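You operate a simulated robot arm through the tools that you are given. There is no shell and no other tool. Be economical: measure what you need, move in short steps, check, and stop when the job is done.

The job below is to be done with a simulated two-armed robot. You get a single attempt, and the scene is never put back.

## Task
Brush the mud off both black shoes, pass the brush to the other hand and pack it away.
Fine: it goes in the shoe-care box; shut the lid. What is to be rubbed or washed off counts as gone when no trace of it is left.

The check looks at the end state, three seconds after you hand in, the way a careful person would. Anything else that was tipped, shoved, dropped, spilled or broken makes it a failure. Lids that push on must go on centred and level and be pressed home; caps that screw on are set level and turned clockwise until they are tight.

## Robot
Two 7-joint arms with two-finger parallel grippers on one trunk, on a base that drives. Base frame: it is fixed to the floor where the robot stands at the start and does not move with it; the origin is under the middle of the robot, x ahead of it, y to its left, z up. Lengths are in m, angles in degrees, forces in N, time in s.
The left shoulder is at the start at [0.07, 0.163, 1.02], the right one opposite. With the tool pointing down near the work surface each hand reaches from about 0.1 to 0.58 m from the robot's upright axis, wherever it stands, measured 20 degrees to its own side. Places, roughly: inside of the shoe-care box [0.6, -0.2, 0.5]; shoe-care box lid [0.5, -0.2, 0.5]. Payload 3.43 kg a hand.
Tool frame (each hand has its own): the origin (TCP) lies between the finger pads and is the grasp point; the fingertips stand 0.034 m ahead of it; z points along the fingers, y is the line along which they close. The gripper opens to 0.128 m. The fingers are 0.024 m wide and 0.012 m thick; the gripper's body (0.048 by 0.13 m) begins 0.096 m behind the TCP.
Orientation is that of the tool frame in the base frame, as [roll, pitch, yaw] about the fixed x, y, z axes, in that order (R = Rz(yaw) Ry(pitch) Rx(roll)). With the fingers straight down and closing along the base's y, the tool's x points along the base's -x, its y along +y and its z along -z.

## Interface
- The arms move only by the tool move_arm. It takes "left_deltas", "right_deltas" or both (then of equal length, played together; a hand with none holds still); each is a list of rows, each a list of 3 entries, a list of its own where there are three numbers: the opening, from 0 (shut) to 1 (fully open), then the shift along the base's x, y, z in m, then the turn, a rotation vector about the base's x, y, z in degrees. In form: [[jaw, [tx, ty, tz], [wx, wy, wz]], ...]. A call has 1 to 10 rows; each row is the pose to reach, as a shift and turn from the pose commanded when the call began. Each row takes 0.2 s and may step no farther than 0.05 m and 8.6 degrees from the row before; otherwise, or with a gripper value out of range, the whole call is refused. A pose out of reach is approached as far as the arm can. The call stops where the force on the tool passes 90 N (or 10 N more than at its start, if that is more) or the arm is blocked; 0.2 s more then pass. Each finger travels about 0.153 m/s and halts on what it meets, pressing with about 21 N; the grip force reading is that of the motor and also rises with nothing between the fingers. The clock runs only during rows and for 0.2 s after the last one: add rows that repeat a pose to give the fingers time. The reply holds the time, the measured pose of the TCP, the force on the tool along the base axes, the opening and the grip force, in the units named above and with some noise, with the torque about the TCP (base axes, N m) and any sound that the robot's microphone picked up.
- Cameras (640 x 400 px; columns grow to the right, rows downward): "scene" is now at [0.124, 0.0142, 1.2223]; the picture's right is [0.15, -0.99, 0.00], its down [-0.78, -0.12, -0.62] and it looks along [0.61, 0.10, -0.79] (base axes); focal length 273 px, centre (320, 200). "left" rides on the left gripper at [0.076, 0.011, -0.16] in its tool frame; the picture's right is [-0.15, 0.99, 0.00], its down [-0.88, -0.13, -0.46] and it looks along [-0.45, -0.07, 0.89] (tool axes); focal length 234 px, centre (320, 200). "right" rides on the right gripper at [0.076, -0.011, -0.16] in its tool frame; the picture's right is [0.15, 0.99, 0.00], its down [-0.88, 0.13, -0.46] and it looks along [-0.45, 0.07, 0.89] (tool axes); focal length 234 px, centre (320, 200). There is no depth. A picture from a camera that has moved, and an enlarged one, comes with that camera's place and axes in the base frame and with its lens.
- camera(camera): a new picture of that camera. It takes no simulated time.
- move_column(by): slides the trunk up (or, below 0, down) by that many m; the arms and the scene camera ride with it, the base frame stays. It gives what a move gives, with no picture.
- steer(legs): drives the robot by 1 to 6 legs, each [ahead, left, turn to the left] in m, m and degrees, along the robot's own axes; the way and the turn of a leg run together, so that a leg with both is an arc; at most 1.5 m and 180 degrees a leg. The arms and the cameras ride along, it lands a little off, and it stops where it bumps. It gives what a move gives.
- aim_head(pan, tilt): turns the head with the scene camera to pan (to the left, within 86 degrees either way) and tilt (down, from -29 to 69), counted from straight ahead of the robot. It gives what a move gives.
- inspect(camera, box): a new picture of the part [left, top, right, bottom] of that camera's present view, enlarged. It takes no simulated time.
- finish_job(): hands the job in; it is judged then, once.

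Go step by step. Nothing tells you exact positions but the pictures and the camera data: compare them with the known pose of the tool, close in by small moves and look again before you grip or let go. The budget is 120 turns and 108 pictures, counting those below and the enlarged ones. Unless the task says otherwise, let go and move clear before handing in, and close with one line.

The tools are called after "Request:" as a command line: name --argument value ..., lists and objects as JSON in quotes. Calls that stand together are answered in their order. move_arm: Moves the arms, as the interface text tells. Its arguments: {"type":"object","properties":{"left_deltas":{"type":"array","items":{"type":"array"}},"right_deltas":{"type":"array","items":{"type":"array"}}},"required":[]} The other tools are called the same way: move_column (by) slides the trunk up or down; steer (legs) drives the base; aim_head (pan, tilt) turns the head that bears the scene camera; camera (camera) takes a picture; inspect (camera, box) takes an enlarged picture of a part of a camera's view; finish_job () hands the job in.

At the start:

```text
t: 0.0
left_tcp_pos: [0.5221, 0.4566, 0.9235]
left_ee_rot: [179.9, 0.0, -180.0]
left_force: [0.0, 0.4, -0.9]
left_torque: [-0.01, -0.01, 0.0]
left_grip_width: 0.1284
left_grip_force: 0.0
right_tcp_pos: [0.6155, -0.0813, 0.8567]
right_ee_rot: [179.9, -0.1, -180.0]
right_force: [-0.2, 0.3, 0.0]
right_torque: [-0.01, -0.01, -0.01]
right_grip_width: 0.1278
right_grip_force: 0.1
trunk travel left (down, up): [-0.5, 0.44]
robot x, y, heading: [0.0032, 0.0005, 0.0]
head pan, tilt: [8.9, 52.0]
```

scene: 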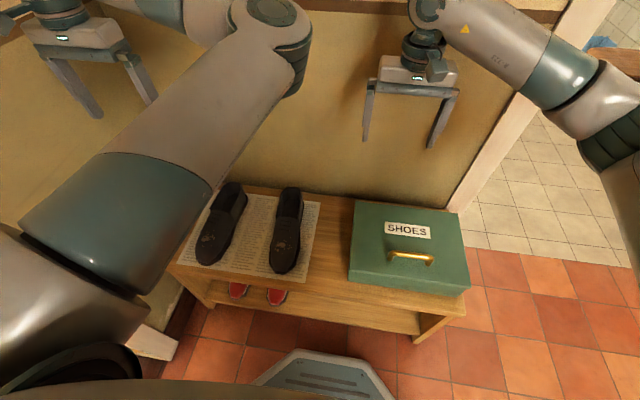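
right: 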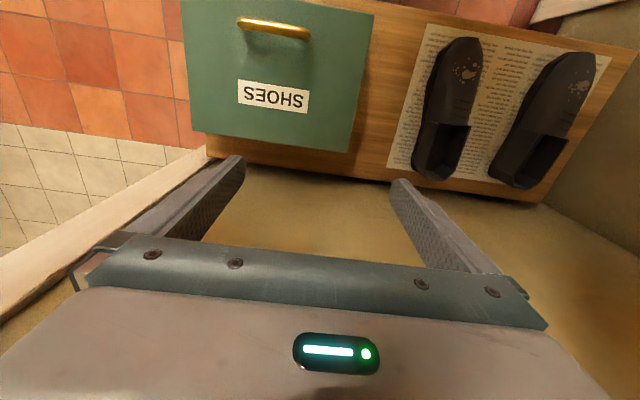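
left: 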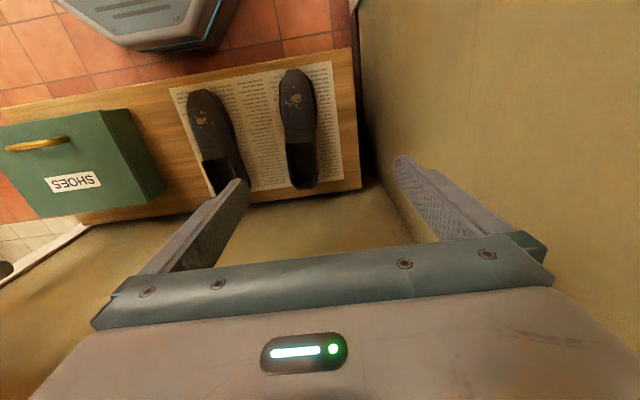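

I see a low bench with two muddy shoes on newspaper to the left and a closed green shoe-care box on the right; the brush is probably inside the box. I take closer looks before moving.

Request:
inspect --camera "scene" --box '[330, 180, 490, 310]'

Request:
inspect --camera "scene" --box '[160, 170, 340, 320]'

```text
3.08 times, centred on (410, 245) of scene
camera zoom: at [0.124, 0.0142, 1.2223], right [0.15, -0.99, 0.0], down [-0.78, -0.12, -0.62], along [0.61, 0.1, -0.79], focal length 839 px, centre (43, 62)
```

zoom: 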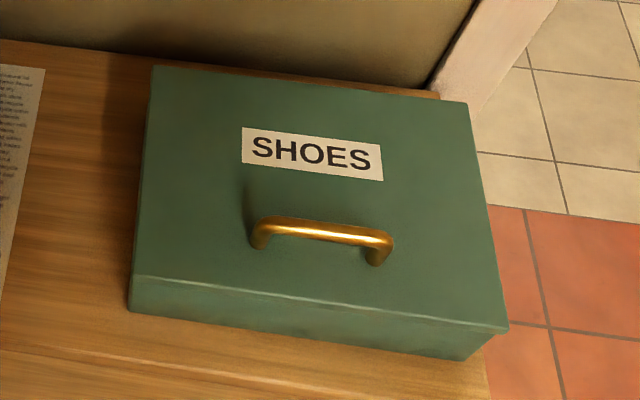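

```text
2.67 times, centred on (250, 245) of scene
camera zoom: at [0.124, 0.0142, 1.2223], right [0.15, -0.99, 0.0], down [-0.78, -0.12, -0.62], along [0.61, 0.1, -0.79], focal length 727 px, centre (507, 80)
```

zoom: 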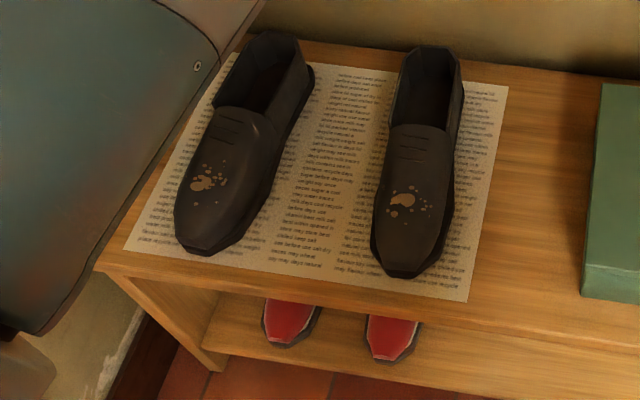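

The lid handle is a bar along y at about (0.478, -0.17, 0.574), and the hinge is likely at the back edge (x≈0.66). I bring the right hand above the handle, turning it so the fingers close along x.

Request:
move_arm --right_deltas '[[1, [-0.02, -0.01, 0], [0, 0, -8]], [1, [-0.04, -0.02, 0], [0, 0, -16]], [1, [-0.06, -0.03, 0], [0, 0, -24]], [1, [-0.08, -0.045, 0], [0, 0, -32]], [1, [-0.1, -0.06, 0], [0, 0, -40]], [1, [-0.12, -0.075, 0], [0, 0, -48]], [1, [-0.1375, -0.089, 0], [0, 0, -56]], [1, [-0.1375, -0.089, -0.03], [0, 0, -64]], [1, [-0.1375, -0.089, -0.06], [0, 0, -72]], [1, [-0.1375, -0.089, -0.09], [0, 0, -80]]]'

```text
t: 2.2
left_tcp_pos: [0.5225, 0.4574, 0.9233]
left_ee_rot: [180.0, 0.1, -179.9]
left_force: [0.2, 0.8, 0.9]
left_torque: [0.0, 0.0, 0.01]
left_grip_width: 0.1278
left_grip_force: 0.1
right_tcp_pos: [0.4777, -0.171, 0.7666]
right_ee_rot: [179.9, 0.0, 99.8]
right_force: [-0.1, -0.8, 0.5]
right_torque: [0.01, -0.01, 0.0]
right_grip_width: 0.128
right_grip_force: 0.0
trunk travel left (down, up): [-0.5, 0.44]
robot x, y, heading: [0.0001, 0.0015, 0.2]
head pan, tilt: [8.9, 52.0]
```

Request:
move_arm --right_deltas '[[0.6, [0, 0, -0.03], [0, 0, -8]], [0.5, [0, 0, -0.06], [0, 0, -10]], [0.5, [0, 0, -0.09], [0, 0, -10]], [0.5, [0, 0, -0.09], [0, 0, -10]]]'

Request:
camera --camera "right"

Request:
camera --camera "scene"

```text
t: 3.2
left_tcp_pos: [0.5227, 0.4573, 0.9226]
left_ee_rot: [180.0, -0.1, -179.9]
left_force: [-0.9, 0.0, -0.3]
left_torque: [0.01, 0.01, -0.03]
left_grip_width: 0.1281
left_grip_force: 0.1
right_tcp_pos: [0.4779, -0.17, 0.6765]
right_ee_rot: [-180.0, 0.0, 90.0]
right_force: [0.2, -0.6, 1.0]
right_torque: [0.0, 0.0, 0.01]
right_grip_width: 0.0639
right_grip_force: 0.0
trunk travel left (down, up): [-0.5, 0.44]
robot x, y, heading: [0.0031, 0.0011, 0.0]
head pan, tilt: [8.9, 52.0]
```

```text
102 pictures are left
camera right: at [0.4671, -0.0947, 0.8371], right [0.99, 0.15, 0.0], down [0.13, -0.88, 0.46], along [0.07, -0.45, -0.89], focal length 234 px, centre (320, 200)
```

right: 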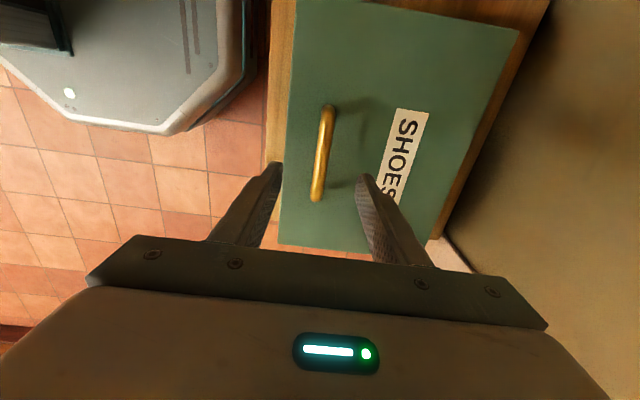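

```text
101 pictures are left
camera scene: at [0.1238, 0.0144, 1.2223], right [0.15, -0.99, 0.0], down [-0.78, -0.12, -0.62], along [0.61, 0.1, -0.79], focal length 273 px, centre (320, 200)
```

scene: 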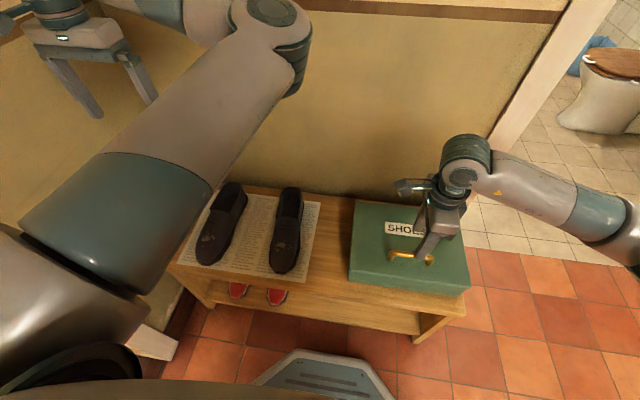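

The handle lies between the fingers with its centre at x≈0.482, z≈0.57, and the lid top is at about 0.544. I lower the hand to TCP z 0.586 and grip.

Request:
move_arm --right_deltas '[[0.5, [0.004, 0, -0.04], [0, 0, 0]], [0.5, [0.004, 0, -0.075], [0, 0, 0]], [0.5, [0.004, 0, -0.091], [0, 0, 0]], [0, [0.004, 0, -0.091], [0, 0, 0]], [0, [0.004, 0, -0.091], [0, 0, 0]], [0, [0.004, 0, -0.091], [0, 0, 0]]]'

Request:
camera --camera "right"

```text
t: 4.6
left_tcp_pos: [0.5218, 0.458, 0.9235]
left_ee_rot: [179.9, 0.0, -180.0]
left_force: [-0.3, 0.1, 0.1]
left_torque: [-0.01, -0.01, -0.02]
left_grip_width: 0.1279
left_grip_force: 0.1
right_tcp_pos: [0.481, -0.1705, 0.586]
right_ee_rot: [-179.9, 0.0, 90.0]
right_force: [-9.0, 0.6, -0.1]
right_torque: [0.01, 0.22, -0.04]
right_grip_width: 0.0155
right_grip_force: 45.0
trunk travel left (down, up): [-0.5, 0.44]
robot x, y, heading: [0.0031, 0.0004, 0.1]
head pan, tilt: [8.9, 52.0]
```

```text
100 pictures are left
camera right: at [0.4702, -0.0947, 0.746], right [0.99, 0.15, 0.0], down [0.13, -0.88, 0.46], along [0.07, -0.45, -0.89], focal length 234 px, centre (320, 200)
```

right: 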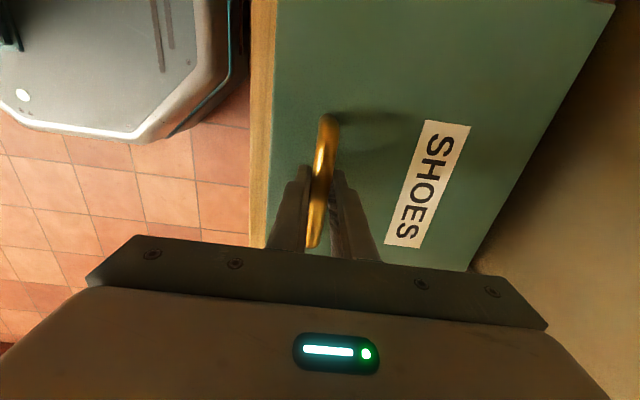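

The bar is gripped (15.5 mm opening). I lift it along an arc about a presumed back hinge at x≈0.66 and see whether it follows.

Request:
move_arm --right_deltas '[[0, [0.003, 0, 0.0155], [0, 0, 0]], [0, [0.0072, 0, 0.0307], [0, 0, 0]], [0, [0.0128, 0, 0.0454], [0, 0, 0]], [0, [0.0197, 0, 0.0596], [0, 0, 0]]]'

Request:
camera --camera "right"

Request:
camera --camera "scene"

```text
t: 5.6
left_tcp_pos: [0.5256, 0.4583, 0.9223]
left_ee_rot: [180.0, -0.2, -180.0]
left_force: [-0.6, 0.4, -0.2]
left_torque: [-0.02, 0.01, 0.03]
left_grip_width: 0.1279
left_grip_force: 0.1
right_tcp_pos: [0.5047, -0.1692, 0.6452]
right_ee_rot: [179.9, 0.0, 90.0]
right_force: [23.7, 4.9, -17.6]
right_torque: [0.38, -0.32, 0.11]
right_grip_width: 0.0158
right_grip_force: 45.1
trunk travel left (down, up): [-0.5, 0.44]
robot x, y, heading: [-0.0011, 0.0002, 0.1]
head pan, tilt: [8.9, 52.0]
```

```text
99 pictures are left
camera right: at [0.495, -0.0947, 0.8042], right [0.99, 0.14, 0.0], down [0.13, -0.88, 0.46], along [0.07, -0.45, -0.89], focal length 234 px, centre (320, 200)
```

right: 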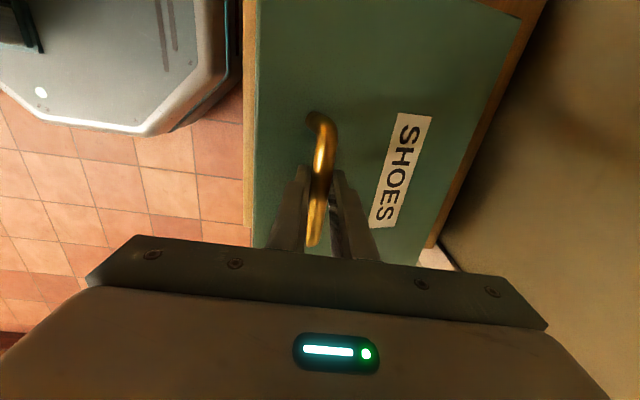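

```text
98 pictures are left
camera scene: at [0.1277, 0.0143, 1.2217], right [0.16, -0.99, 0.0], down [-0.78, -0.12, -0.61], along [0.61, 0.1, -0.79], focal length 273 px, centre (320, 200)
```

scene: 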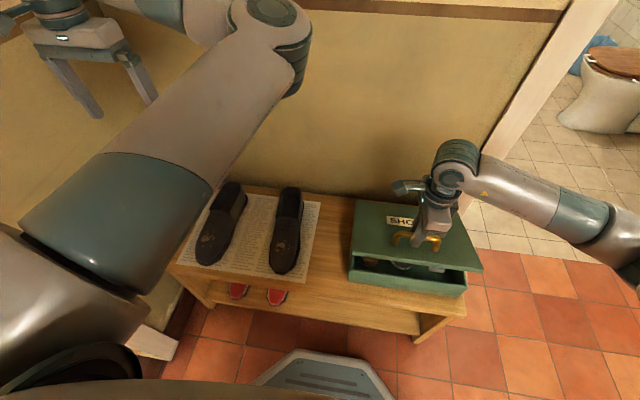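

The lid is hinged at the back and follows; the tool is pushed slightly +x, so the hinge sits a bit lower than assumed. I continue to about 45°, tilting the hand a little along with it.

Request:
move_arm --right_deltas '[[0, [0.0068, 0, -0.0012], [0, 0, 0]], [0, [0.0165, 0, 0.0117], [0, 3, 0]], [0, [0.029, 0, 0.0237], [0, 6, 0]], [0, [0.042, 0, 0.0345], [0, 10, 0]], [0, [0.0557, 0, 0.044], [0, 13, 0]], [0, [0.0707, 0, 0.0525], [0, 16, 0]]]'

Request:
camera --camera "scene"

Request:
camera --camera "right"

```text
t: 7.0
left_tcp_pos: [0.5202, 0.4573, 0.9251]
left_ee_rot: [-180.0, 0.3, 180.0]
left_force: [-0.2, -0.3, -0.2]
left_torque: [-0.02, 0.0, 0.0]
left_grip_width: 0.1281
left_grip_force: 0.1
right_tcp_pos: [0.57, -0.1694, 0.705]
right_ee_rot: [-164.1, 0.1, 90.0]
right_force: [-20.2, 4.6, 32.3]
right_torque: [0.04, 0.32, 0.04]
right_grip_width: 0.0153
right_grip_force: 44.9
trunk travel left (down, up): [-0.5, 0.44]
robot x, y, heading: [0.0004, -0.0036, 0.2]
head pan, tilt: [8.9, 52.0]
```

```text
97 pictures are left
camera scene: at [0.1193, 0.0155, 1.2231], right [0.15, -0.99, 0.0], down [-0.78, -0.12, -0.62], along [0.61, 0.09, -0.79], focal length 273 px, centre (320, 200)
```

scene: 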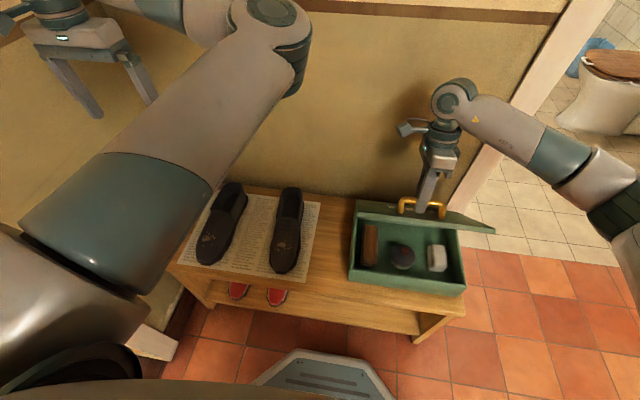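

```text
96 pictures are left
camera right: at [0.6041, -0.0947, 0.8599], right [0.95, 0.15, -0.27], down [0.25, -0.88, 0.4], along [-0.18, -0.45, -0.87], focal length 234 px, centre (320, 200)
```

right: 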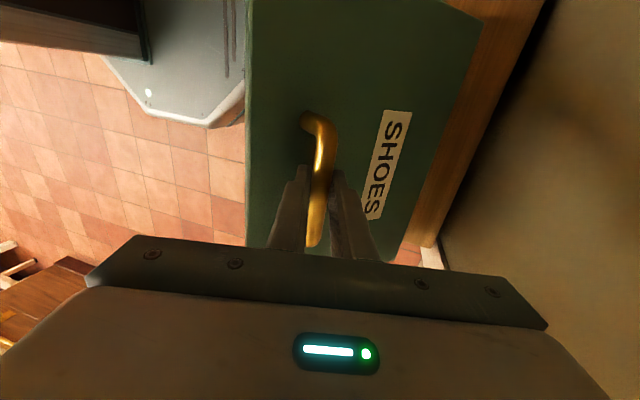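

The box is open about 45° and shows the brush (brown, left side), a tin and a whitish block inside. I bring the left hand, tilted forward, towards the front of the lid so that it can push the lid on from below.

Request:
move_arm --left_deltas '[[0, [-0.015, -0.04, -0.0125], [0, -5.6, 0]], [0, [-0.03, -0.08, -0.025], [0, -11.2, 0]], [0, [-0.045, -0.12, -0.0375], [0, -16.8, 0]], [0, [-0.06, -0.16, -0.05], [0, -22.4, 0]], [0, [-0.075, -0.2, -0.0625], [0, -28, 0]], [0, [-0.09, -0.24, -0.075], [0, -33.6, 0]], [0, [-0.105, -0.28, -0.0875], [0, -39.2, 0]], [0, [-0.12, -0.32, -0.1], [0, -45, 0]], [0, [-0.11, -0.36, -0.12], [0, -45, 0]], [0, [-0.1, -0.4, -0.14], [0, -45, 0]]]'

Request:
camera --camera "scene"

Request:
camera --camera "left"

```text
t: 9.2
left_tcp_pos: [0.4954, 0.4083, 0.8598]
left_ee_rot: [-179.8, 42.1, 179.9]
left_force: [0.1, -0.4, -1.8]
left_torque: [0.01, 0.03, 0.02]
left_grip_width: 0.0002
left_grip_force: 21.1
left hand out of reach, approached as far as the arm can: row 2, 3, 4, 5, 6, 7, 8, 9, 10
right_tcp_pos: [0.5707, -0.1704, 0.7008]
right_ee_rot: [-164.2, 0.0, 90.0]
right_force: [-18.1, 2.8, 26.2]
right_torque: [-0.77, 0.16, 0.13]
right_grip_width: 0.0159
right_grip_force: 45.2
trunk travel left (down, up): [-0.5, 0.44]
robot x, y, heading: [0.0007, -0.0062, 0.1]
head pan, tilt: [8.9, 52.0]
```

```text
95 pictures are left
camera scene: at [0.1195, 0.0149, 1.2229], right [0.15, -0.99, 0.0], down [-0.78, -0.12, -0.62], along [0.61, 0.1, -0.79], focal length 273 px, centre (320, 200)
```

scene: 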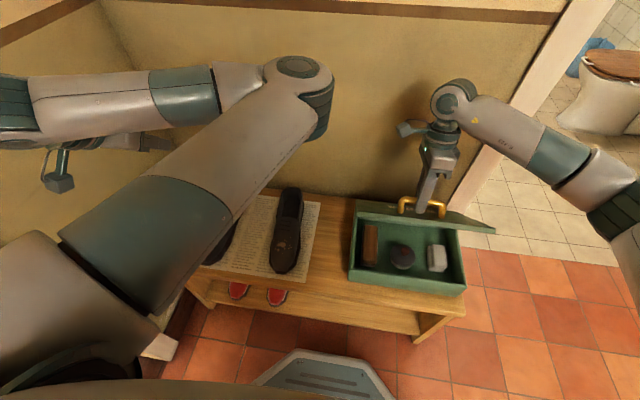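

```text
94 pictures are left
camera left: at [0.3334, 0.4187, 0.9273], right [0.11, 0.99, 0.1], down [0.35, -0.13, 0.93], along [0.93, -0.07, -0.36], focal length 234 px, centre (320, 200)
```

left: 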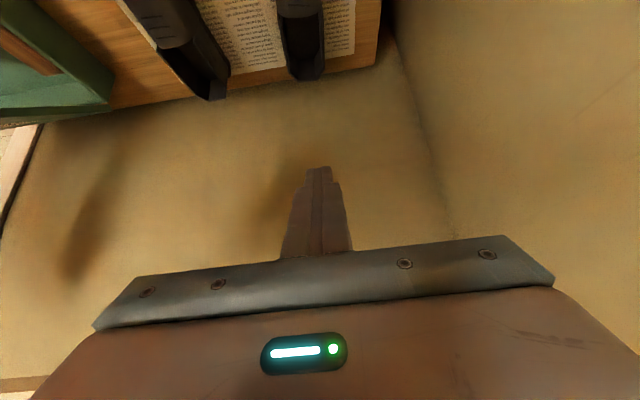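

The left arm can't take that tilt there, so I fit the measured arc (hinge at x≈0.662, z≈0.528) and carry the lid on with the right hand to about 70°.

Request:
move_arm --right_deltas '[[0, [0.0147, 0, 0.0188], [0, 0, 0]], [0, [0.0316, 0, 0.0266], [0, -2, 0]], [0, [0.0493, 0, 0.0324], [0, -4, 0]], [0, [0.0675, 0, 0.0363], [0, -6, 0]], [0, [0.0675, 0, 0.0363], [0, -6, 0]]]'

Request:
camera --camera "right"

Request:
inspect --camera "scene" --box '[320, 60, 520, 310]'

```text
t: 10.4
left_tcp_pos: [0.5016, 0.4082, 0.8558]
left_ee_rot: [-179.8, 41.5, 179.8]
left_force: [-0.6, 0.5, -0.7]
left_torque: [0.02, 0.0, -0.03]
left_grip_width: 0.0
left_grip_force: 21.2
right_tcp_pos: [0.6418, -0.1708, 0.7321]
right_ee_rot: [-169.8, -0.1, 89.9]
right_force: [3.2, 5.4, -35.7]
right_torque: [0.01, -0.08, 0.03]
right_grip_width: 0.0161
right_grip_force: 45.4
trunk travel left (down, up): [-0.5, 0.44]
robot x, y, heading: [-0.0019, -0.0011, 0.2]
head pan, tilt: [8.9, 52.0]
```

```text
93 pictures are left
camera right: at [0.6598, -0.0951, 0.8909], right [0.97, 0.15, -0.18], down [0.21, -0.88, 0.43], along [-0.09, -0.45, -0.89], focal length 234 px, centre (320, 200)
```

right: 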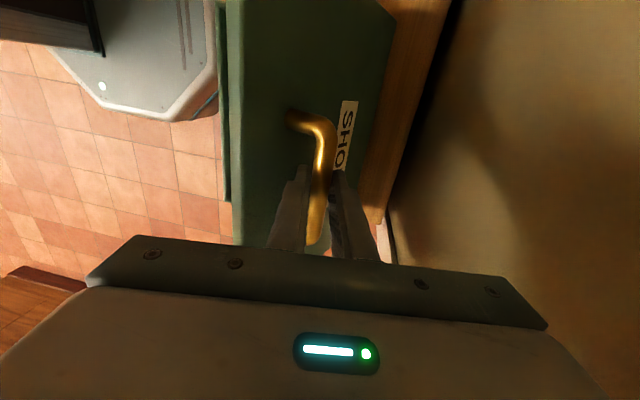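

```text
1.60 times, centred on (420, 185) of scene
camera zoom: at [0.1279, 0.0137, 1.2217], right [0.15, -0.99, 0.0], down [-0.78, -0.12, -0.61], along [0.61, 0.1, -0.79], focal length 436 px, centre (160, 224)
```

zoom: 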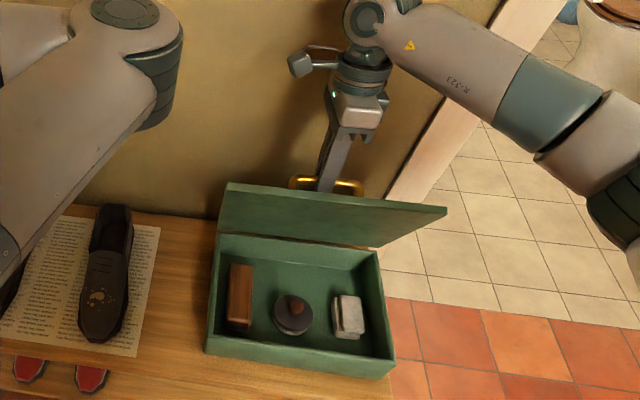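

The lid stands at about 70° and there is still clearance to the wall. I carry it on to about 88° in small steps, watching the forces.

Request:
move_arm --right_deltas '[[0, [0.0152, 0, -0.001], [0, -1, 0]], [0, [0.031, 0, -0.001], [0, -2, 0]], [0, [0.0442, 0, -0.002], [0, -1, 0]], [0, [0.0573, 0, -0.004], [0, 0, 0]], [0, [0.0573, 0, -0.004], [0, 0, 0]]]'

Request:
camera --camera "right"

Request:
inspect --camera "scene" --box '[320, 60, 520, 310]'

```text
t: 11.4
left_tcp_pos: [0.4925, 0.4064, 0.8622]
left_ee_rot: [-179.9, 42.3, 179.6]
left_force: [-0.8, -0.3, -0.2]
left_torque: [-0.03, 0.0, 0.0]
left_grip_width: 0.0
left_grip_force: 21.3
right_tcp_pos: [0.6804, -0.171, 0.737]
right_ee_rot: [-169.6, -0.1, 90.2]
right_force: [-51.1, -2.1, 17.1]
right_torque: [-0.29, -7.52, -1.6]
right_grip_width: 0.015
right_grip_force: 45.1
trunk travel left (down, up): [-0.5, 0.44]
robot x, y, heading: [-0.0026, -0.003, -0.2]
head pan, tilt: [8.9, 52.0]
stopped in row 5 (right hand): the force on the tool passed its limit (the readings are from after the stop); the commanded pose is now the measured one
```

```text
91 pictures are left
camera right: at [0.6988, -0.0958, 0.896], right [0.97, 0.15, -0.18], down [0.21, -0.88, 0.42], along [-0.09, -0.45, -0.89], focal length 234 px, centre (320, 200)
```

right: 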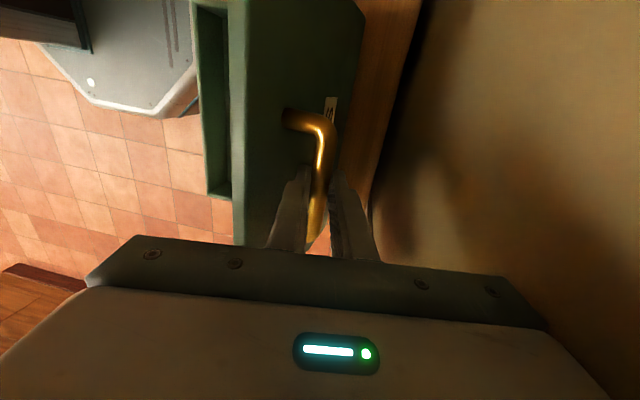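

```text
1.60 times, centred on (420, 185) of scene
camera zoom: at [0.112, 0.0137, 1.2241], right [0.15, -0.99, 0.0], down [-0.77, -0.12, -0.62], along [0.61, 0.09, -0.78], focal length 436 px, centre (160, 224)
```

zoom: 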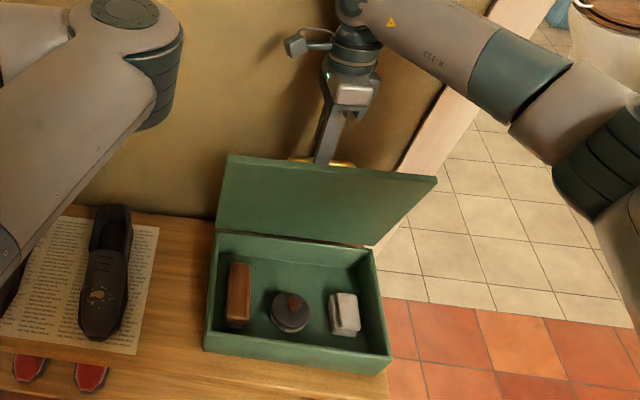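

The gripper body met the wall with the lid at about 82°. I straighten the hand to gain room, then carry the lid to just past vertical.

Request:
move_arm --right_deltas '[[0, [-0.004, 0, 0.0], [0, -5, 0]], [0, [-0.004, 0, 0.0], [0, -10, 0]], [0, [0.004, 0, -0.001], [0, -10, 0]], [0, [0.012, 0, -0.003], [0, -10.5, 0]], [0, [0.02, 0, -0.006], [0, -11, 0]], [0, [0.02, 0, -0.006], [0, -11, 0]]]'

Request:
camera --camera "right"

```text
t: 12.8
left_tcp_pos: [0.4954, 0.4074, 0.8593]
left_ee_rot: [-179.8, 42.1, 179.7]
left_force: [0.1, 0.1, 0.7]
left_torque: [-0.01, -0.02, 0.0]
left_grip_width: 0.0
left_grip_force: 21.0
right_tcp_pos: [0.7074, -0.1699, 0.7286]
right_ee_rot: [179.2, 0.1, 90.2]
right_force: [-5.4, -2.2, 35.7]
right_torque: [0.39, -1.78, -0.63]
right_grip_width: 0.0156
right_grip_force: 44.9
trunk travel left (down, up): [-0.5, 0.44]
robot x, y, heading: [-0.0024, 0.0029, -0.4]
head pan, tilt: [8.9, 52.0]
```

```text
89 pictures are left
camera right: at [0.6937, -0.0954, 0.8876], right [0.99, 0.15, 0.01], down [0.13, -0.88, 0.46], along [0.08, -0.45, -0.89], focal length 234 px, centre (320, 200)
```

right: 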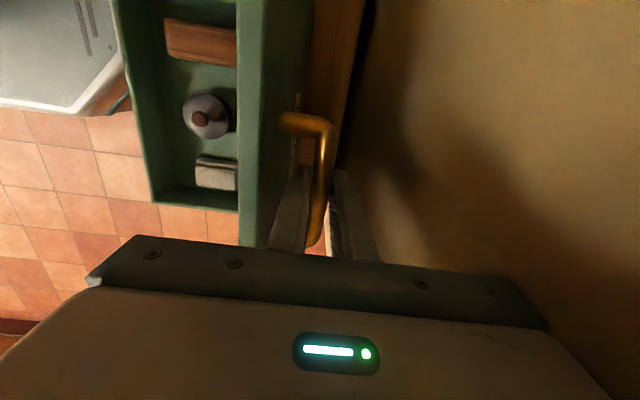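

The lid is just past vertical. I nudge a little further, then ease the fingers open a few millimetres to see whether it stays.

Request:
move_arm --right_deltas '[[0, [0.006, 0, 0.001], [0, 0, 0]], [0, [0.012, 0, -0.001], [0, 0, 0]], [0.18, [0.012, 0, -0.001], [0, 0, 0]], [0.18, [0.012, 0, -0.001], [0, 0, 0]]]'

Request:
camera --camera "right"

```text
t: 13.6
left_tcp_pos: [0.4901, 0.4042, 0.8622]
left_ee_rot: [-179.8, 42.3, 179.6]
left_force: [0.4, -0.7, 0.1]
left_torque: [-0.01, 0.01, -0.01]
left_grip_width: 0.0004
left_grip_force: 21.2
right_tcp_pos: [0.7055, -0.1697, 0.7274]
right_ee_rot: [179.8, 0.1, 90.5]
right_force: [-52.3, -1.3, 28.3]
right_torque: [-0.52, -6.97, -1.27]
right_grip_width: 0.0232
right_grip_force: 0.2
trunk travel left (down, up): [-0.5, 0.44]
robot x, y, heading: [-0.0031, 0.0033, -0.2]
head pan, tilt: [8.9, 52.0]
stopped in row 3 (right hand): the force on the tool passed its limit (the readings are from after the stop); the commanded pose is now the measured one
```

```text
88 pictures are left
camera right: at [0.694, -0.0955, 0.8875], right [0.99, 0.15, 0.0], down [0.14, -0.88, 0.46], along [0.07, -0.45, -0.89], focal length 234 px, centre (320, 200)
```

right: 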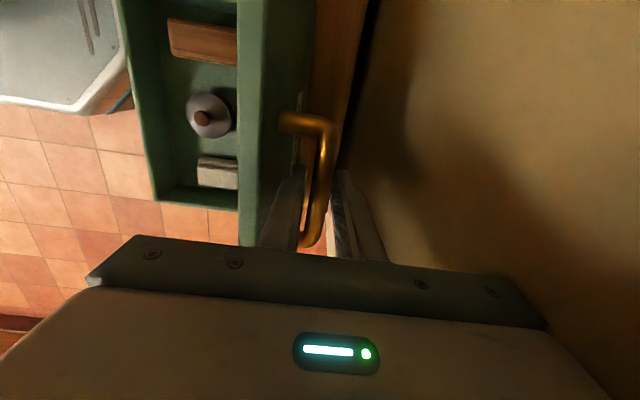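

The lid stays where it is with the grip loosened. I raise the hand straight up out of the handle.

Request:
move_arm --right_deltas '[[0.18, [-0.002, 0, 0.01], [0, 0, 0]], [0.18, [-0.002, 0, 0.02], [0, 0, 0]], [0.18, [-0.002, 0, 0.03], [0, 0, 0]]]'

Request:
camera --camera "right"

```text
t: 14.2
left_tcp_pos: [0.4951, 0.4061, 0.8604]
left_ee_rot: [-179.8, 41.9, 179.5]
left_force: [-0.9, 0.1, 0.2]
left_torque: [0.0, -0.02, -0.01]
left_grip_width: 0.0001
left_grip_force: 21.4
right_tcp_pos: [0.7016, -0.1707, 0.7296]
right_ee_rot: [-178.5, 0.6, 90.4]
right_force: [-23.3, -2.7, 0.9]
right_torque: [0.29, -3.49, -0.64]
right_grip_width: 0.023
right_grip_force: 0.1
trunk travel left (down, up): [-0.5, 0.44]
robot x, y, heading: [-0.0032, 0.0003, -0.3]
head pan, tilt: [8.9, 52.0]
stopped in row 3 (right hand): the force on the tool passed its limit (the readings are from after the stop); the commanded pose is now the measured one
```

```text
87 pictures are left
camera right: at [0.6946, -0.0952, 0.8889], right [0.99, 0.15, -0.03], down [0.15, -0.87, 0.46], along [0.05, -0.46, -0.89], focal length 234 px, centre (320, 200)
```

right: 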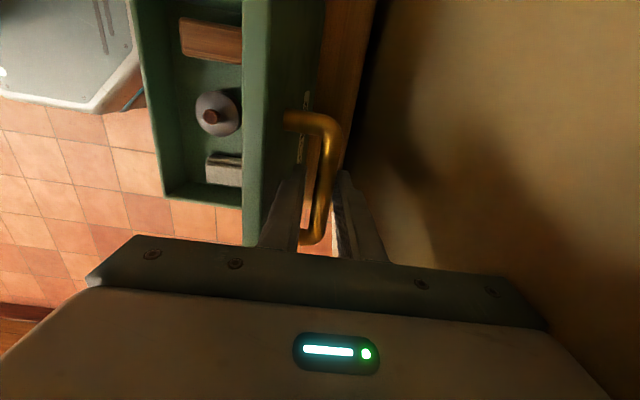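

The upward move snagged, probably with the gripper body rubbing the wall. I back off a few millimetres from the wall and try again in smaller steps.

Request:
move_arm --right_deltas '[[0.18, [-0.006, 0, 0.0], [0, 0, 0]], [0.18, [-0.008, 0, 0.005], [0, 0, 0]], [0.18, [-0.008, 0, 0.01], [0, 0, 0]]]'

Request:
camera --camera "scene"

Request:
camera --camera "right"

```text
t: 15.0
left_tcp_pos: [0.4969, 0.4063, 0.8587]
left_ee_rot: [-179.8, 41.8, 179.7]
left_force: [0.1, 0.3, 0.0]
left_torque: [0.0, -0.02, 0.0]
left_grip_width: 0.0003
left_grip_force: 20.8
right_tcp_pos: [0.6956, -0.171, 0.7381]
right_ee_rot: [-178.5, 0.6, 90.5]
right_force: [0.2, -0.2, 0.0]
right_torque: [0.02, 0.03, -0.01]
right_grip_width: 0.0231
right_grip_force: 0.0
trunk travel left (down, up): [-0.5, 0.44]
robot x, y, heading: [-0.0076, 0.0022, -0.2]
head pan, tilt: [8.9, 52.0]
```

```text
86 pictures are left
camera scene: at [0.1196, 0.0136, 1.2223], right [0.15, -0.99, 0.0], down [-0.78, -0.12, -0.62], along [0.61, 0.09, -0.79], focal length 273 px, centre (320, 200)
```

scene: 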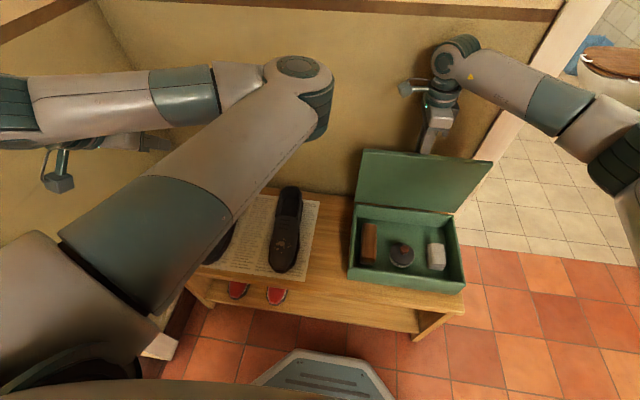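

```text
85 pictures are left
camera right: at [0.6892, -0.0945, 0.8971], right [0.99, 0.16, -0.03], down [0.15, -0.87, 0.46], along [0.05, -0.46, -0.89], focal length 234 px, centre (320, 200)
```

right: 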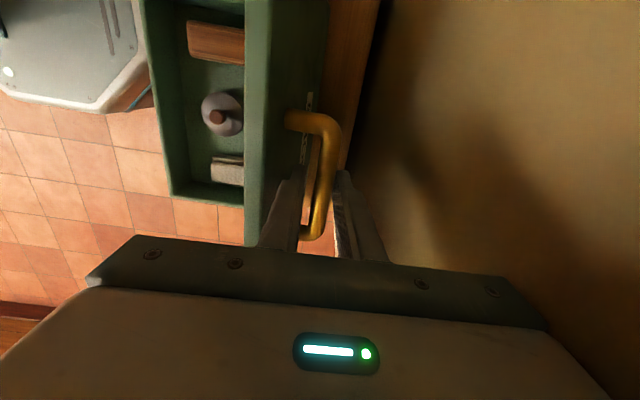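

Forces are zero and the lid stands by itself past vertical. I continue straight up until the fingers clear the lid edge.

Request:
move_arm --right_deltas '[[0.18, [0, 0, 0.015], [0, 0, 0]], [0.18, [0, 0, 0.03], [0, 0, 0]], [0.18, [0, 0, 0.05], [0, 0, 0]], [0.18, [0, 0, 0.07], [0, 0, 0]], [0.18, [0, 0, 0.09], [0, 0, 0]]]'

Request:
camera --camera "scene"

```text
t: 16.2
left_tcp_pos: [0.4959, 0.4063, 0.8576]
left_ee_rot: [-179.8, 41.8, 179.6]
left_force: [-0.2, -0.3, 0.1]
left_torque: [0.0, 0.0, -0.02]
left_grip_width: 0.0001
left_grip_force: 21.1
right_tcp_pos: [0.6954, -0.1708, 0.8291]
right_ee_rot: [-178.4, 0.6, 90.6]
right_force: [0.9, 0.6, 0.2]
right_torque: [-0.02, -0.03, -0.02]
right_grip_width: 0.023
right_grip_force: 0.0
trunk travel left (down, up): [-0.5, 0.44]
robot x, y, heading: [-0.0069, -0.0014, -0.2]
head pan, tilt: [8.9, 52.0]
```

```text
84 pictures are left
camera scene: at [0.1189, 0.0137, 1.2223], right [0.15, -0.99, 0.0], down [-0.78, -0.12, -0.62], along [0.61, 0.09, -0.79], focal length 273 px, centre (320, 200)
```

scene: 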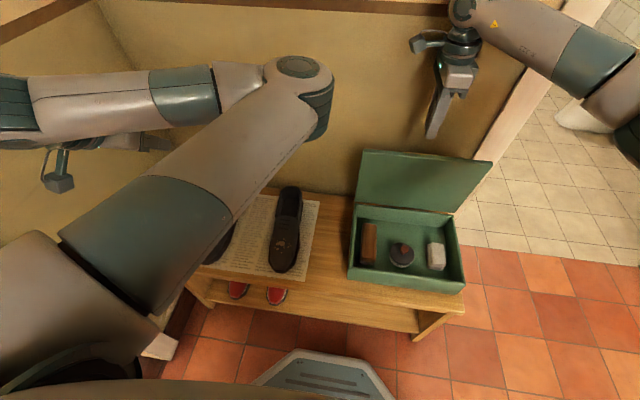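

The lid stays open on its own. I look closely at the brush in the box to plan the grasp.

Request:
inspect --camera "scene" --box '[340, 195, 480, 300]'

Request:
camera --camera "right"

```text
3.81 times, centred on (410, 248) of scene
camera zoom: at [0.1189, 0.0137, 1.2223], right [0.15, -0.99, 0.0], down [-0.78, -0.12, -0.62], along [0.61, 0.09, -0.79], focal length 1038 px, centre (-23, 19)
```

zoom: 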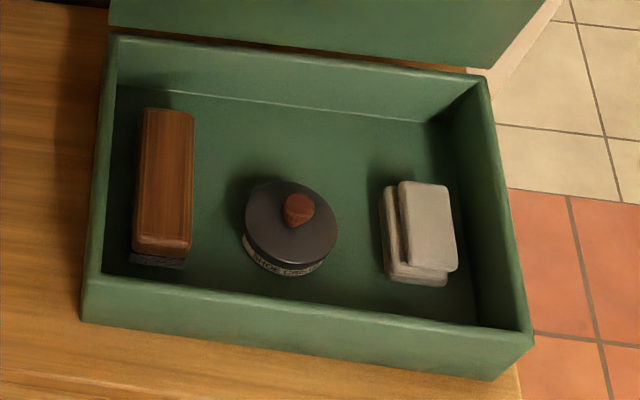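

```text
82 pictures are left
camera right: at [0.6891, -0.0954, 0.9882], right [0.99, 0.15, -0.03], down [0.15, -0.87, 0.46], along [0.05, -0.46, -0.89], focal length 234 px, centre (320, 200)
```

right: 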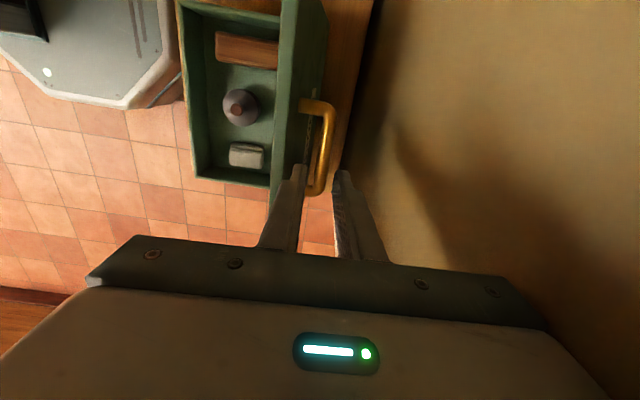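

The brush is a wooden block with black bristles beneath, about 0.12 m long along x, centred near (0.549, -0.074) with its top at z≈0.498. I turn the right hand back to close along y above it, and straighten the left hand.

Request:
move_arm --right_deltas '[[0.45, [-0.02, 0.01, 0], [0, 0, 8.5]], [0.45, [-0.04, 0.02, 0], [0, 0, 17]], [0.45, [-0.06, 0.03, 0], [0, 0, 25.5]], [0.45, [-0.08, 0.04, 0], [0, 0, 34]], [0.45, [-0.1, 0.05, 0], [0, 0, 42.5]], [0.45, [-0.12, 0.06, 0], [0, 0, 51]], [0.45, [-0.146, 0.07, 0], [0, 0, 59.5]], [0.45, [-0.16, 0.08, -0.02], [0, 0, 68]], [0.45, [-0.18, 0.09, -0.04], [0, 0, 76.5]], [0.45, [-0.2, 0.097, -0.06], [0, 0, 85]]]' --left_deltas '[[0, [-0.01, 0, 0], [0, 5, 0]], [0, [-0.02, 0, 0], [0, 10, 0]], [0, [-0.03, 0, 0], [0, 15, 0]], [0, [-0.04, 0, 0], [0, 20, 0]], [0, [-0.05, 0, 0], [0, 25, 0]], [0, [-0.06, 0, 0], [0, 30, 0]], [0, [-0.07, 0, 0], [0, 35, 0]], [0, [-0.08, 0, 0], [0, 40, 0]], [0, [-0.08, 0, 0], [0, 42, 0]], [0, [-0.08, 0, 0], [0, 42, 0]]]'

```text
t: 18.4
left_tcp_pos: [0.416, 0.406, 0.8576]
left_ee_rot: [-179.5, -0.3, 179.7]
left_force: [0.1, 0.0, 0.1]
left_torque: [0.03, -0.01, 0.02]
left_grip_width: 0.0
left_grip_force: 21.2
right_tcp_pos: [0.4966, -0.073, 0.7672]
right_ee_rot: [-178.6, 0.6, 175.7]
right_force: [-1.3, 0.4, -0.1]
right_torque: [-0.02, -0.02, 0.0]
right_grip_width: 0.0579
right_grip_force: 0.1
trunk travel left (down, up): [-0.5, 0.44]
robot x, y, heading: [-0.0039, -0.0009, -0.1]
head pan, tilt: [8.9, 52.0]
```

Both hands are upright. I drive 0.05 m ahead so the right hand comes over the brush with reach to spare.

Request:
steer --legs '[[0.05, 0, 0]]'

Request:
camera --camera "scene"

Request:
camera --camera "right"

```text
t: 19.3
left_tcp_pos: [0.4677, 0.4057, 0.8575]
left_ee_rot: [-179.4, -0.2, 179.6]
left_force: [-0.8, -0.6, 0.6]
left_torque: [-0.02, 0.06, 0.0]
left_grip_width: 0.0
left_grip_force: 21.0
right_tcp_pos: [0.5494, -0.0747, 0.7668]
right_ee_rot: [-178.4, 0.5, 175.5]
right_force: [0.1, -0.8, 0.1]
right_torque: [-0.03, 0.0, 0.01]
right_grip_width: 0.0577
right_grip_force: 0.0
trunk travel left (down, up): [-0.5, 0.44]
robot x, y, heading: [0.0444, -0.0001, -0.5]
head pan, tilt: [8.9, 52.0]
```

```text
81 pictures are left
camera scene: at [0.171, 0.0131, 1.2221], right [0.15, -0.99, 0.0], down [-0.78, -0.12, -0.61], along [0.61, 0.09, -0.79], focal length 273 px, centre (320, 200)
```

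scene: 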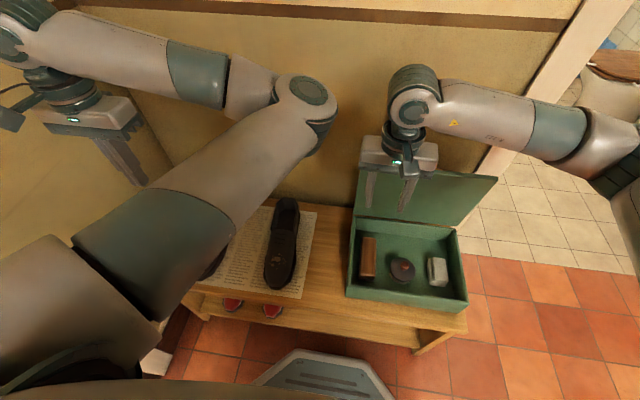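

```text
80 pictures are left
camera right: at [0.472, -0.0767, 0.9265], right [-0.07, 1.0, -0.03], down [0.89, 0.07, 0.46], along [0.46, 0.01, -0.89], focal length 234 px, centre (320, 200)
```

right: 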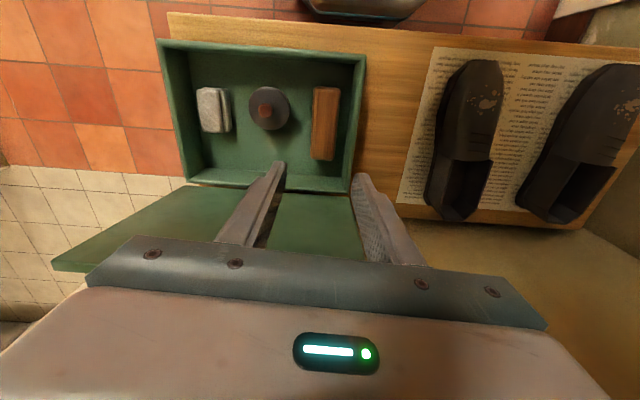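

The brush top centre triangulates to about (0.54, -0.072). I descend over it, squaring the hand, and check before going between the walls.

Request:
move_arm --right_deltas '[[0.45, [-0.003, 0.0025, -0.045], [1.6, 0.5, 4.3]], [0.45, [-0.006, 0.0025, -0.09], [1.6, 0.5, 4.3]], [0.45, [-0.006, 0.0025, -0.13], [1.6, 0.5, 4.3]], [0.45, [-0.006, 0.0025, -0.17], [1.6, 0.5, 4.3]], [0.45, [-0.006, 0.0025, -0.19], [1.6, 0.5, 4.3]]]'

Request:
camera --camera "right"

Request:
inspect --camera "scene" --box '[320, 160, 520, 320]'

```text
t: 20.5
left_tcp_pos: [0.4657, 0.4053, 0.8585]
left_ee_rot: [-179.4, -0.3, 179.6]
left_force: [0.8, -0.1, 0.7]
left_torque: [-0.02, -0.03, -0.03]
left_grip_width: 0.0
left_grip_force: 21.0
right_tcp_pos: [0.5417, -0.0703, 0.578]
right_ee_rot: [179.8, 0.0, 179.7]
right_force: [0.2, -0.5, -0.1]
right_torque: [-0.03, 0.04, 0.0]
right_grip_width: 0.0576
right_grip_force: 0.1
trunk travel left (down, up): [-0.5, 0.44]
robot x, y, heading: [0.0449, -0.0001, -0.5]
head pan, tilt: [8.9, 52.0]
```

```text
79 pictures are left
camera right: at [0.4661, -0.0835, 0.7374], right [-0.14, 0.99, 0.0], down [0.88, 0.13, 0.46], along [0.45, 0.07, -0.89], focal length 234 px, centre (320, 200)
```

right: 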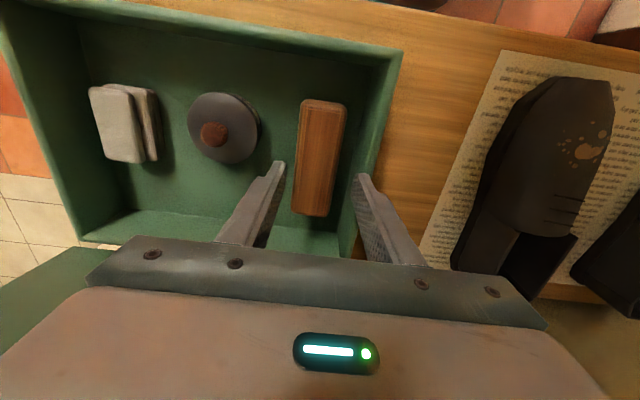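

```text
2.50 times, centred on (420, 240) of scene
camera zoom: at [0.1693, 0.013, 1.2223], right [0.15, -0.99, 0.0], down [-0.78, -0.12, -0.62], along [0.61, 0.09, -0.79], focal length 682 px, centre (70, 100)
```

zoom: 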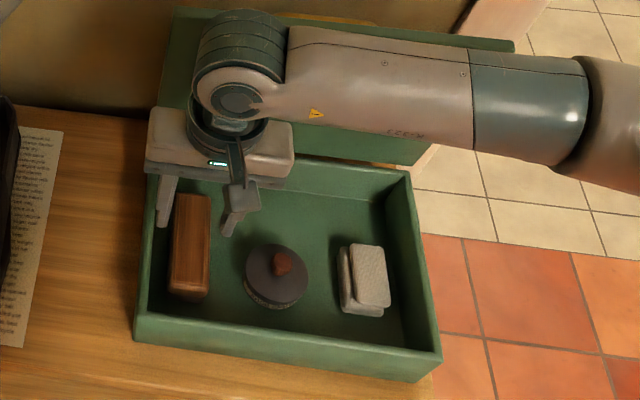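

The brush centre reads (0.545, -0.074), width about 43 mm, parallel to x. I shift slightly, go down and close.

Request:
move_arm --right_deltas '[[0.45, [0.003, -0.0037, -0.02], [0, 0, 0]], [0.45, [0.003, -0.0037, -0.045], [0, 0, 0]], [0.45, [0.003, -0.0037, -0.07], [0, 0, 0]], [0, [0.003, -0.0037, -0.07], [0, 0, 0]], [0, [0.003, -0.0037, -0.07], [0, 0, 0]]]'

Request:
camera --camera "right"

```text
t: 21.7
left_tcp_pos: [0.4662, 0.4059, 0.8583]
left_ee_rot: [-179.5, -0.1, 179.6]
left_force: [-0.2, 0.3, 0.0]
left_torque: [-0.02, 0.02, 0.03]
left_grip_width: 0.0
left_grip_force: 21.0
right_tcp_pos: [0.5436, -0.0765, 0.5079]
right_ee_rot: [179.9, 0.0, 179.8]
right_force: [-2.5, -0.6, 8.5]
right_torque: [-0.06, 0.63, 0.04]
right_grip_width: 0.0441
right_grip_force: 20.9
trunk travel left (down, up): [-0.5, 0.44]
robot x, y, heading: [0.0436, 0.0002, -0.4]
head pan, tilt: [8.9, 52.0]
```

```text
77 pictures are left
camera right: at [0.4688, -0.0887, 0.6677], right [-0.14, 0.99, 0.0], down [0.88, 0.13, 0.46], along [0.45, 0.07, -0.89], focal length 234 px, centre (320, 200)
```

right: 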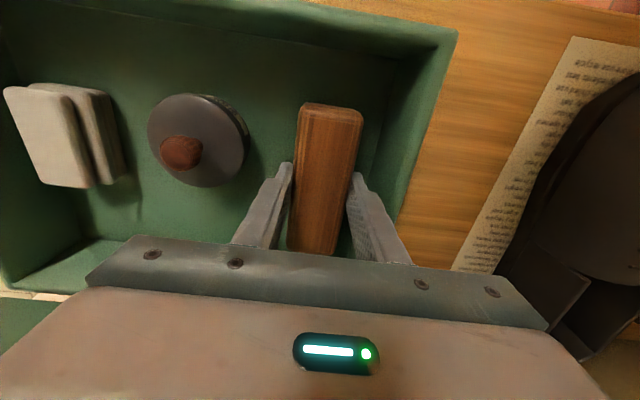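

The brush is gripped at 44 mm (resting TCP height 0.508 noted for putting it back). I lift it straight out.

Request:
move_arm --right_deltas '[[0, [0, 0, 0.03], [0, 0, 0]], [0, [0, 0, 0.07], [0, 0, 0]], [0, [0, 0, 0.11], [0, 0, 0]], [0, [0, 0, 0.15], [0, 0, 0]], [0, [-0.03, 0, 0.19], [0, 0, 0]], [0, [-0.07, 0, 0.2], [0, 0, 0]]]'

Request:
camera --camera "scene"

Request:
camera --camera "left"

```text
t: 23.1
left_tcp_pos: [0.466, 0.4065, 0.858]
left_ee_rot: [-179.5, -0.1, 179.7]
left_force: [0.0, 1.0, 0.1]
left_torque: [-0.02, 0.04, 0.01]
left_grip_width: 0.0
left_grip_force: 20.8
right_tcp_pos: [0.4752, -0.0793, 0.7067]
right_ee_rot: [-180.0, 0.0, 179.7]
right_force: [-0.8, -0.2, -0.7]
right_torque: [0.02, -0.01, 0.01]
right_grip_width: 0.0444
right_grip_force: 20.9
trunk travel left (down, up): [-0.5, 0.44]
robot x, y, heading: [0.0454, -0.0002, -0.7]
head pan, tilt: [8.9, 52.0]
```

```text
76 pictures are left
camera scene: at [0.1691, 0.0132, 1.2223], right [0.15, -0.99, 0.0], down [-0.78, -0.12, -0.62], along [0.61, 0.09, -0.79], focal length 273 px, centre (320, 200)
```

scene: 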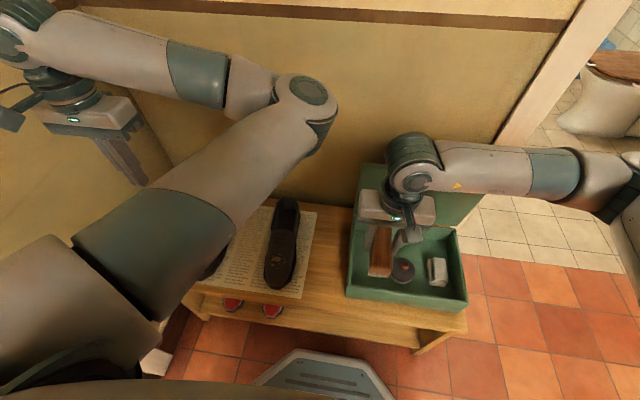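

```text
75 pictures are left
camera left: at [0.3916, 0.4162, 1.0177], right [0.15, 0.99, -0.01], down [0.88, -0.13, 0.45], along [0.45, -0.08, -0.89], focal length 234 px, centre (320, 200)
```

left: 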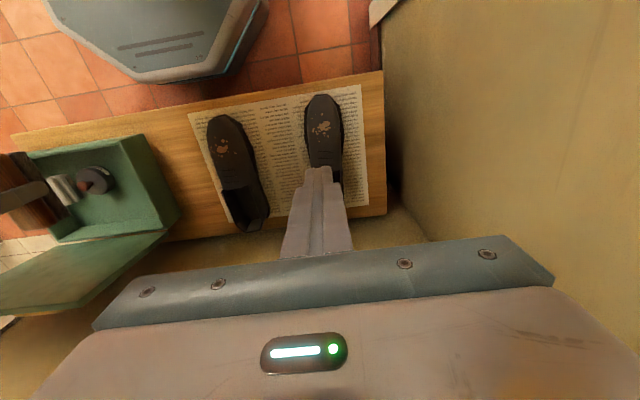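

The brush is in the right hand, bristles down. The right hand shall do the brushing and the left shall pack; first I park the left hand inward and higher, so I can drive left without touching the side wall.

Request:
move_arm --left_deltas '[[0, [-0.01, -0.02, 0.03], [0, 0, 0]], [0, [-0.02, -0.05, 0.06], [0, 0, 0]], [0, [-0.03, -0.08, 0.09], [0, 0, 0]], [0, [-0.04, -0.11, 0.11], [0, 0, 0]], [0, [-0.05, -0.14, 0.13], [0, 0, 0]], [0, [-0.06, -0.17, 0.142], [0, 0, 0]], [0, [-0.066, -0.2, 0.142], [0, 0, 0]]]'

Request:
camera --camera "scene"

Request:
camera --camera "left"

```text
t: 24.7
left_tcp_pos: [0.3306, 0.3151, 0.9956]
left_ee_rot: [-179.5, -0.3, 179.6]
left_force: [0.2, -0.6, -0.2]
left_torque: [-0.02, 0.03, 0.0]
left_grip_width: 0.0
left_grip_force: 21.5
left hand out of reach, approached as far as the arm can: row 2, 3, 4, 5, 6, 7
right_tcp_pos: [0.4749, -0.0793, 0.7057]
right_ee_rot: [179.9, -0.1, 179.8]
right_force: [0.5, 0.7, -1.3]
right_torque: [0.0, 0.02, -0.03]
right_grip_width: 0.0447
right_grip_force: 20.3
trunk travel left (down, up): [-0.5, 0.44]
robot x, y, heading: [0.043, -0.0022, -0.5]
head pan, tilt: [8.9, 52.0]
```

```text
74 pictures are left
camera scene: at [0.1697, 0.0134, 1.2222], right [0.15, -0.99, 0.0], down [-0.78, -0.12, -0.62], along [0.61, 0.09, -0.79], focal length 273 px, centre (320, 200)
```

scene: 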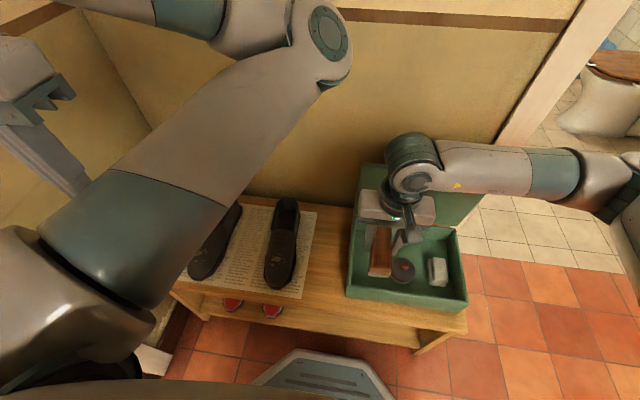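

```text
73 pictures are left
camera left: at [0.2562, 0.3253, 1.1555], right [0.15, 0.99, -0.01], down [0.88, -0.13, 0.45], along [0.45, -0.08, -0.89], focal length 234 px, centre (320, 200)
```

left: 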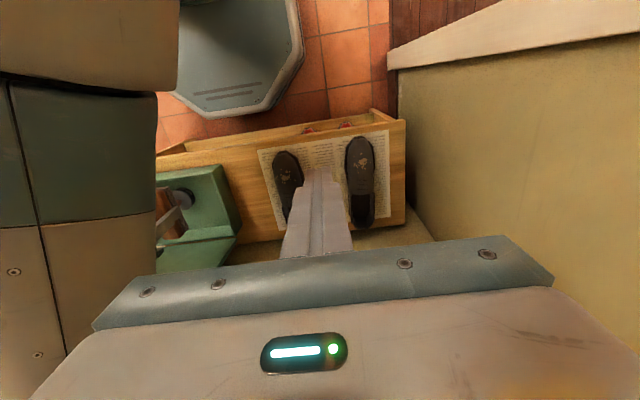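

The left arm is cramped at that height, whereas it serves the shoes naturally; so it is better that the left hand brushes and the right one packs. I lay the brush back exactly where it was, so the left hand can take it by its middle.

Request:
move_arm --right_deltas '[[0, [0.035, 0.0015, 0], [0, 0, 0]], [0, [0.0687, 0.0025, -0.01], [0, 0, 0]], [0, [0.0687, 0.0025, -0.055], [0, 0, 0]], [0, [0.0687, 0.0025, -0.1], [0, 0, 0]], [0, [0.0687, 0.0025, -0.145], [0, 0, 0]], [0, [0.0687, 0.0025, -0.18], [0, 0, 0]], [0, [0.0687, 0.0025, -0.192], [0, 0, 0]], [0, [0.0687, 0.0025, -0.1965], [0, 0, 0]]]'

Request:
camera --camera "right"

```text
t: 26.5
left_tcp_pos: [0.3306, 0.315, 0.9964]
left_ee_rot: [-179.5, -0.4, 179.6]
left_force: [1.1, -0.1, 0.6]
left_torque: [0.0, 0.02, 0.0]
left_grip_width: 0.0
left_grip_force: 20.7
right_tcp_pos: [0.5432, -0.0738, 0.5107]
right_ee_rot: [179.9, 0.0, 179.8]
right_force: [-0.2, 0.5, -0.9]
right_torque: [0.0, 0.03, 0.02]
right_grip_width: 0.0443
right_grip_force: 20.9
trunk travel left (down, up): [-0.5, 0.44]
robot x, y, heading: [0.045, -0.0006, -0.5]
head pan, tilt: [8.9, 52.0]
```

```text
72 pictures are left
camera right: at [0.4676, -0.0856, 0.6701], right [-0.14, 0.99, 0.0], down [0.88, 0.13, 0.46], along [0.45, 0.07, -0.89], focal length 234 px, centre (320, 200)
```

right: 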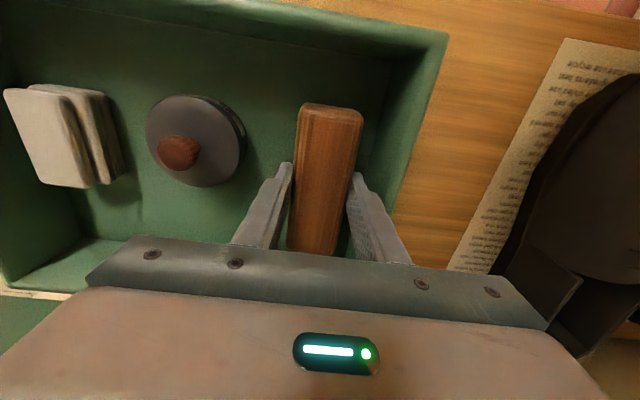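

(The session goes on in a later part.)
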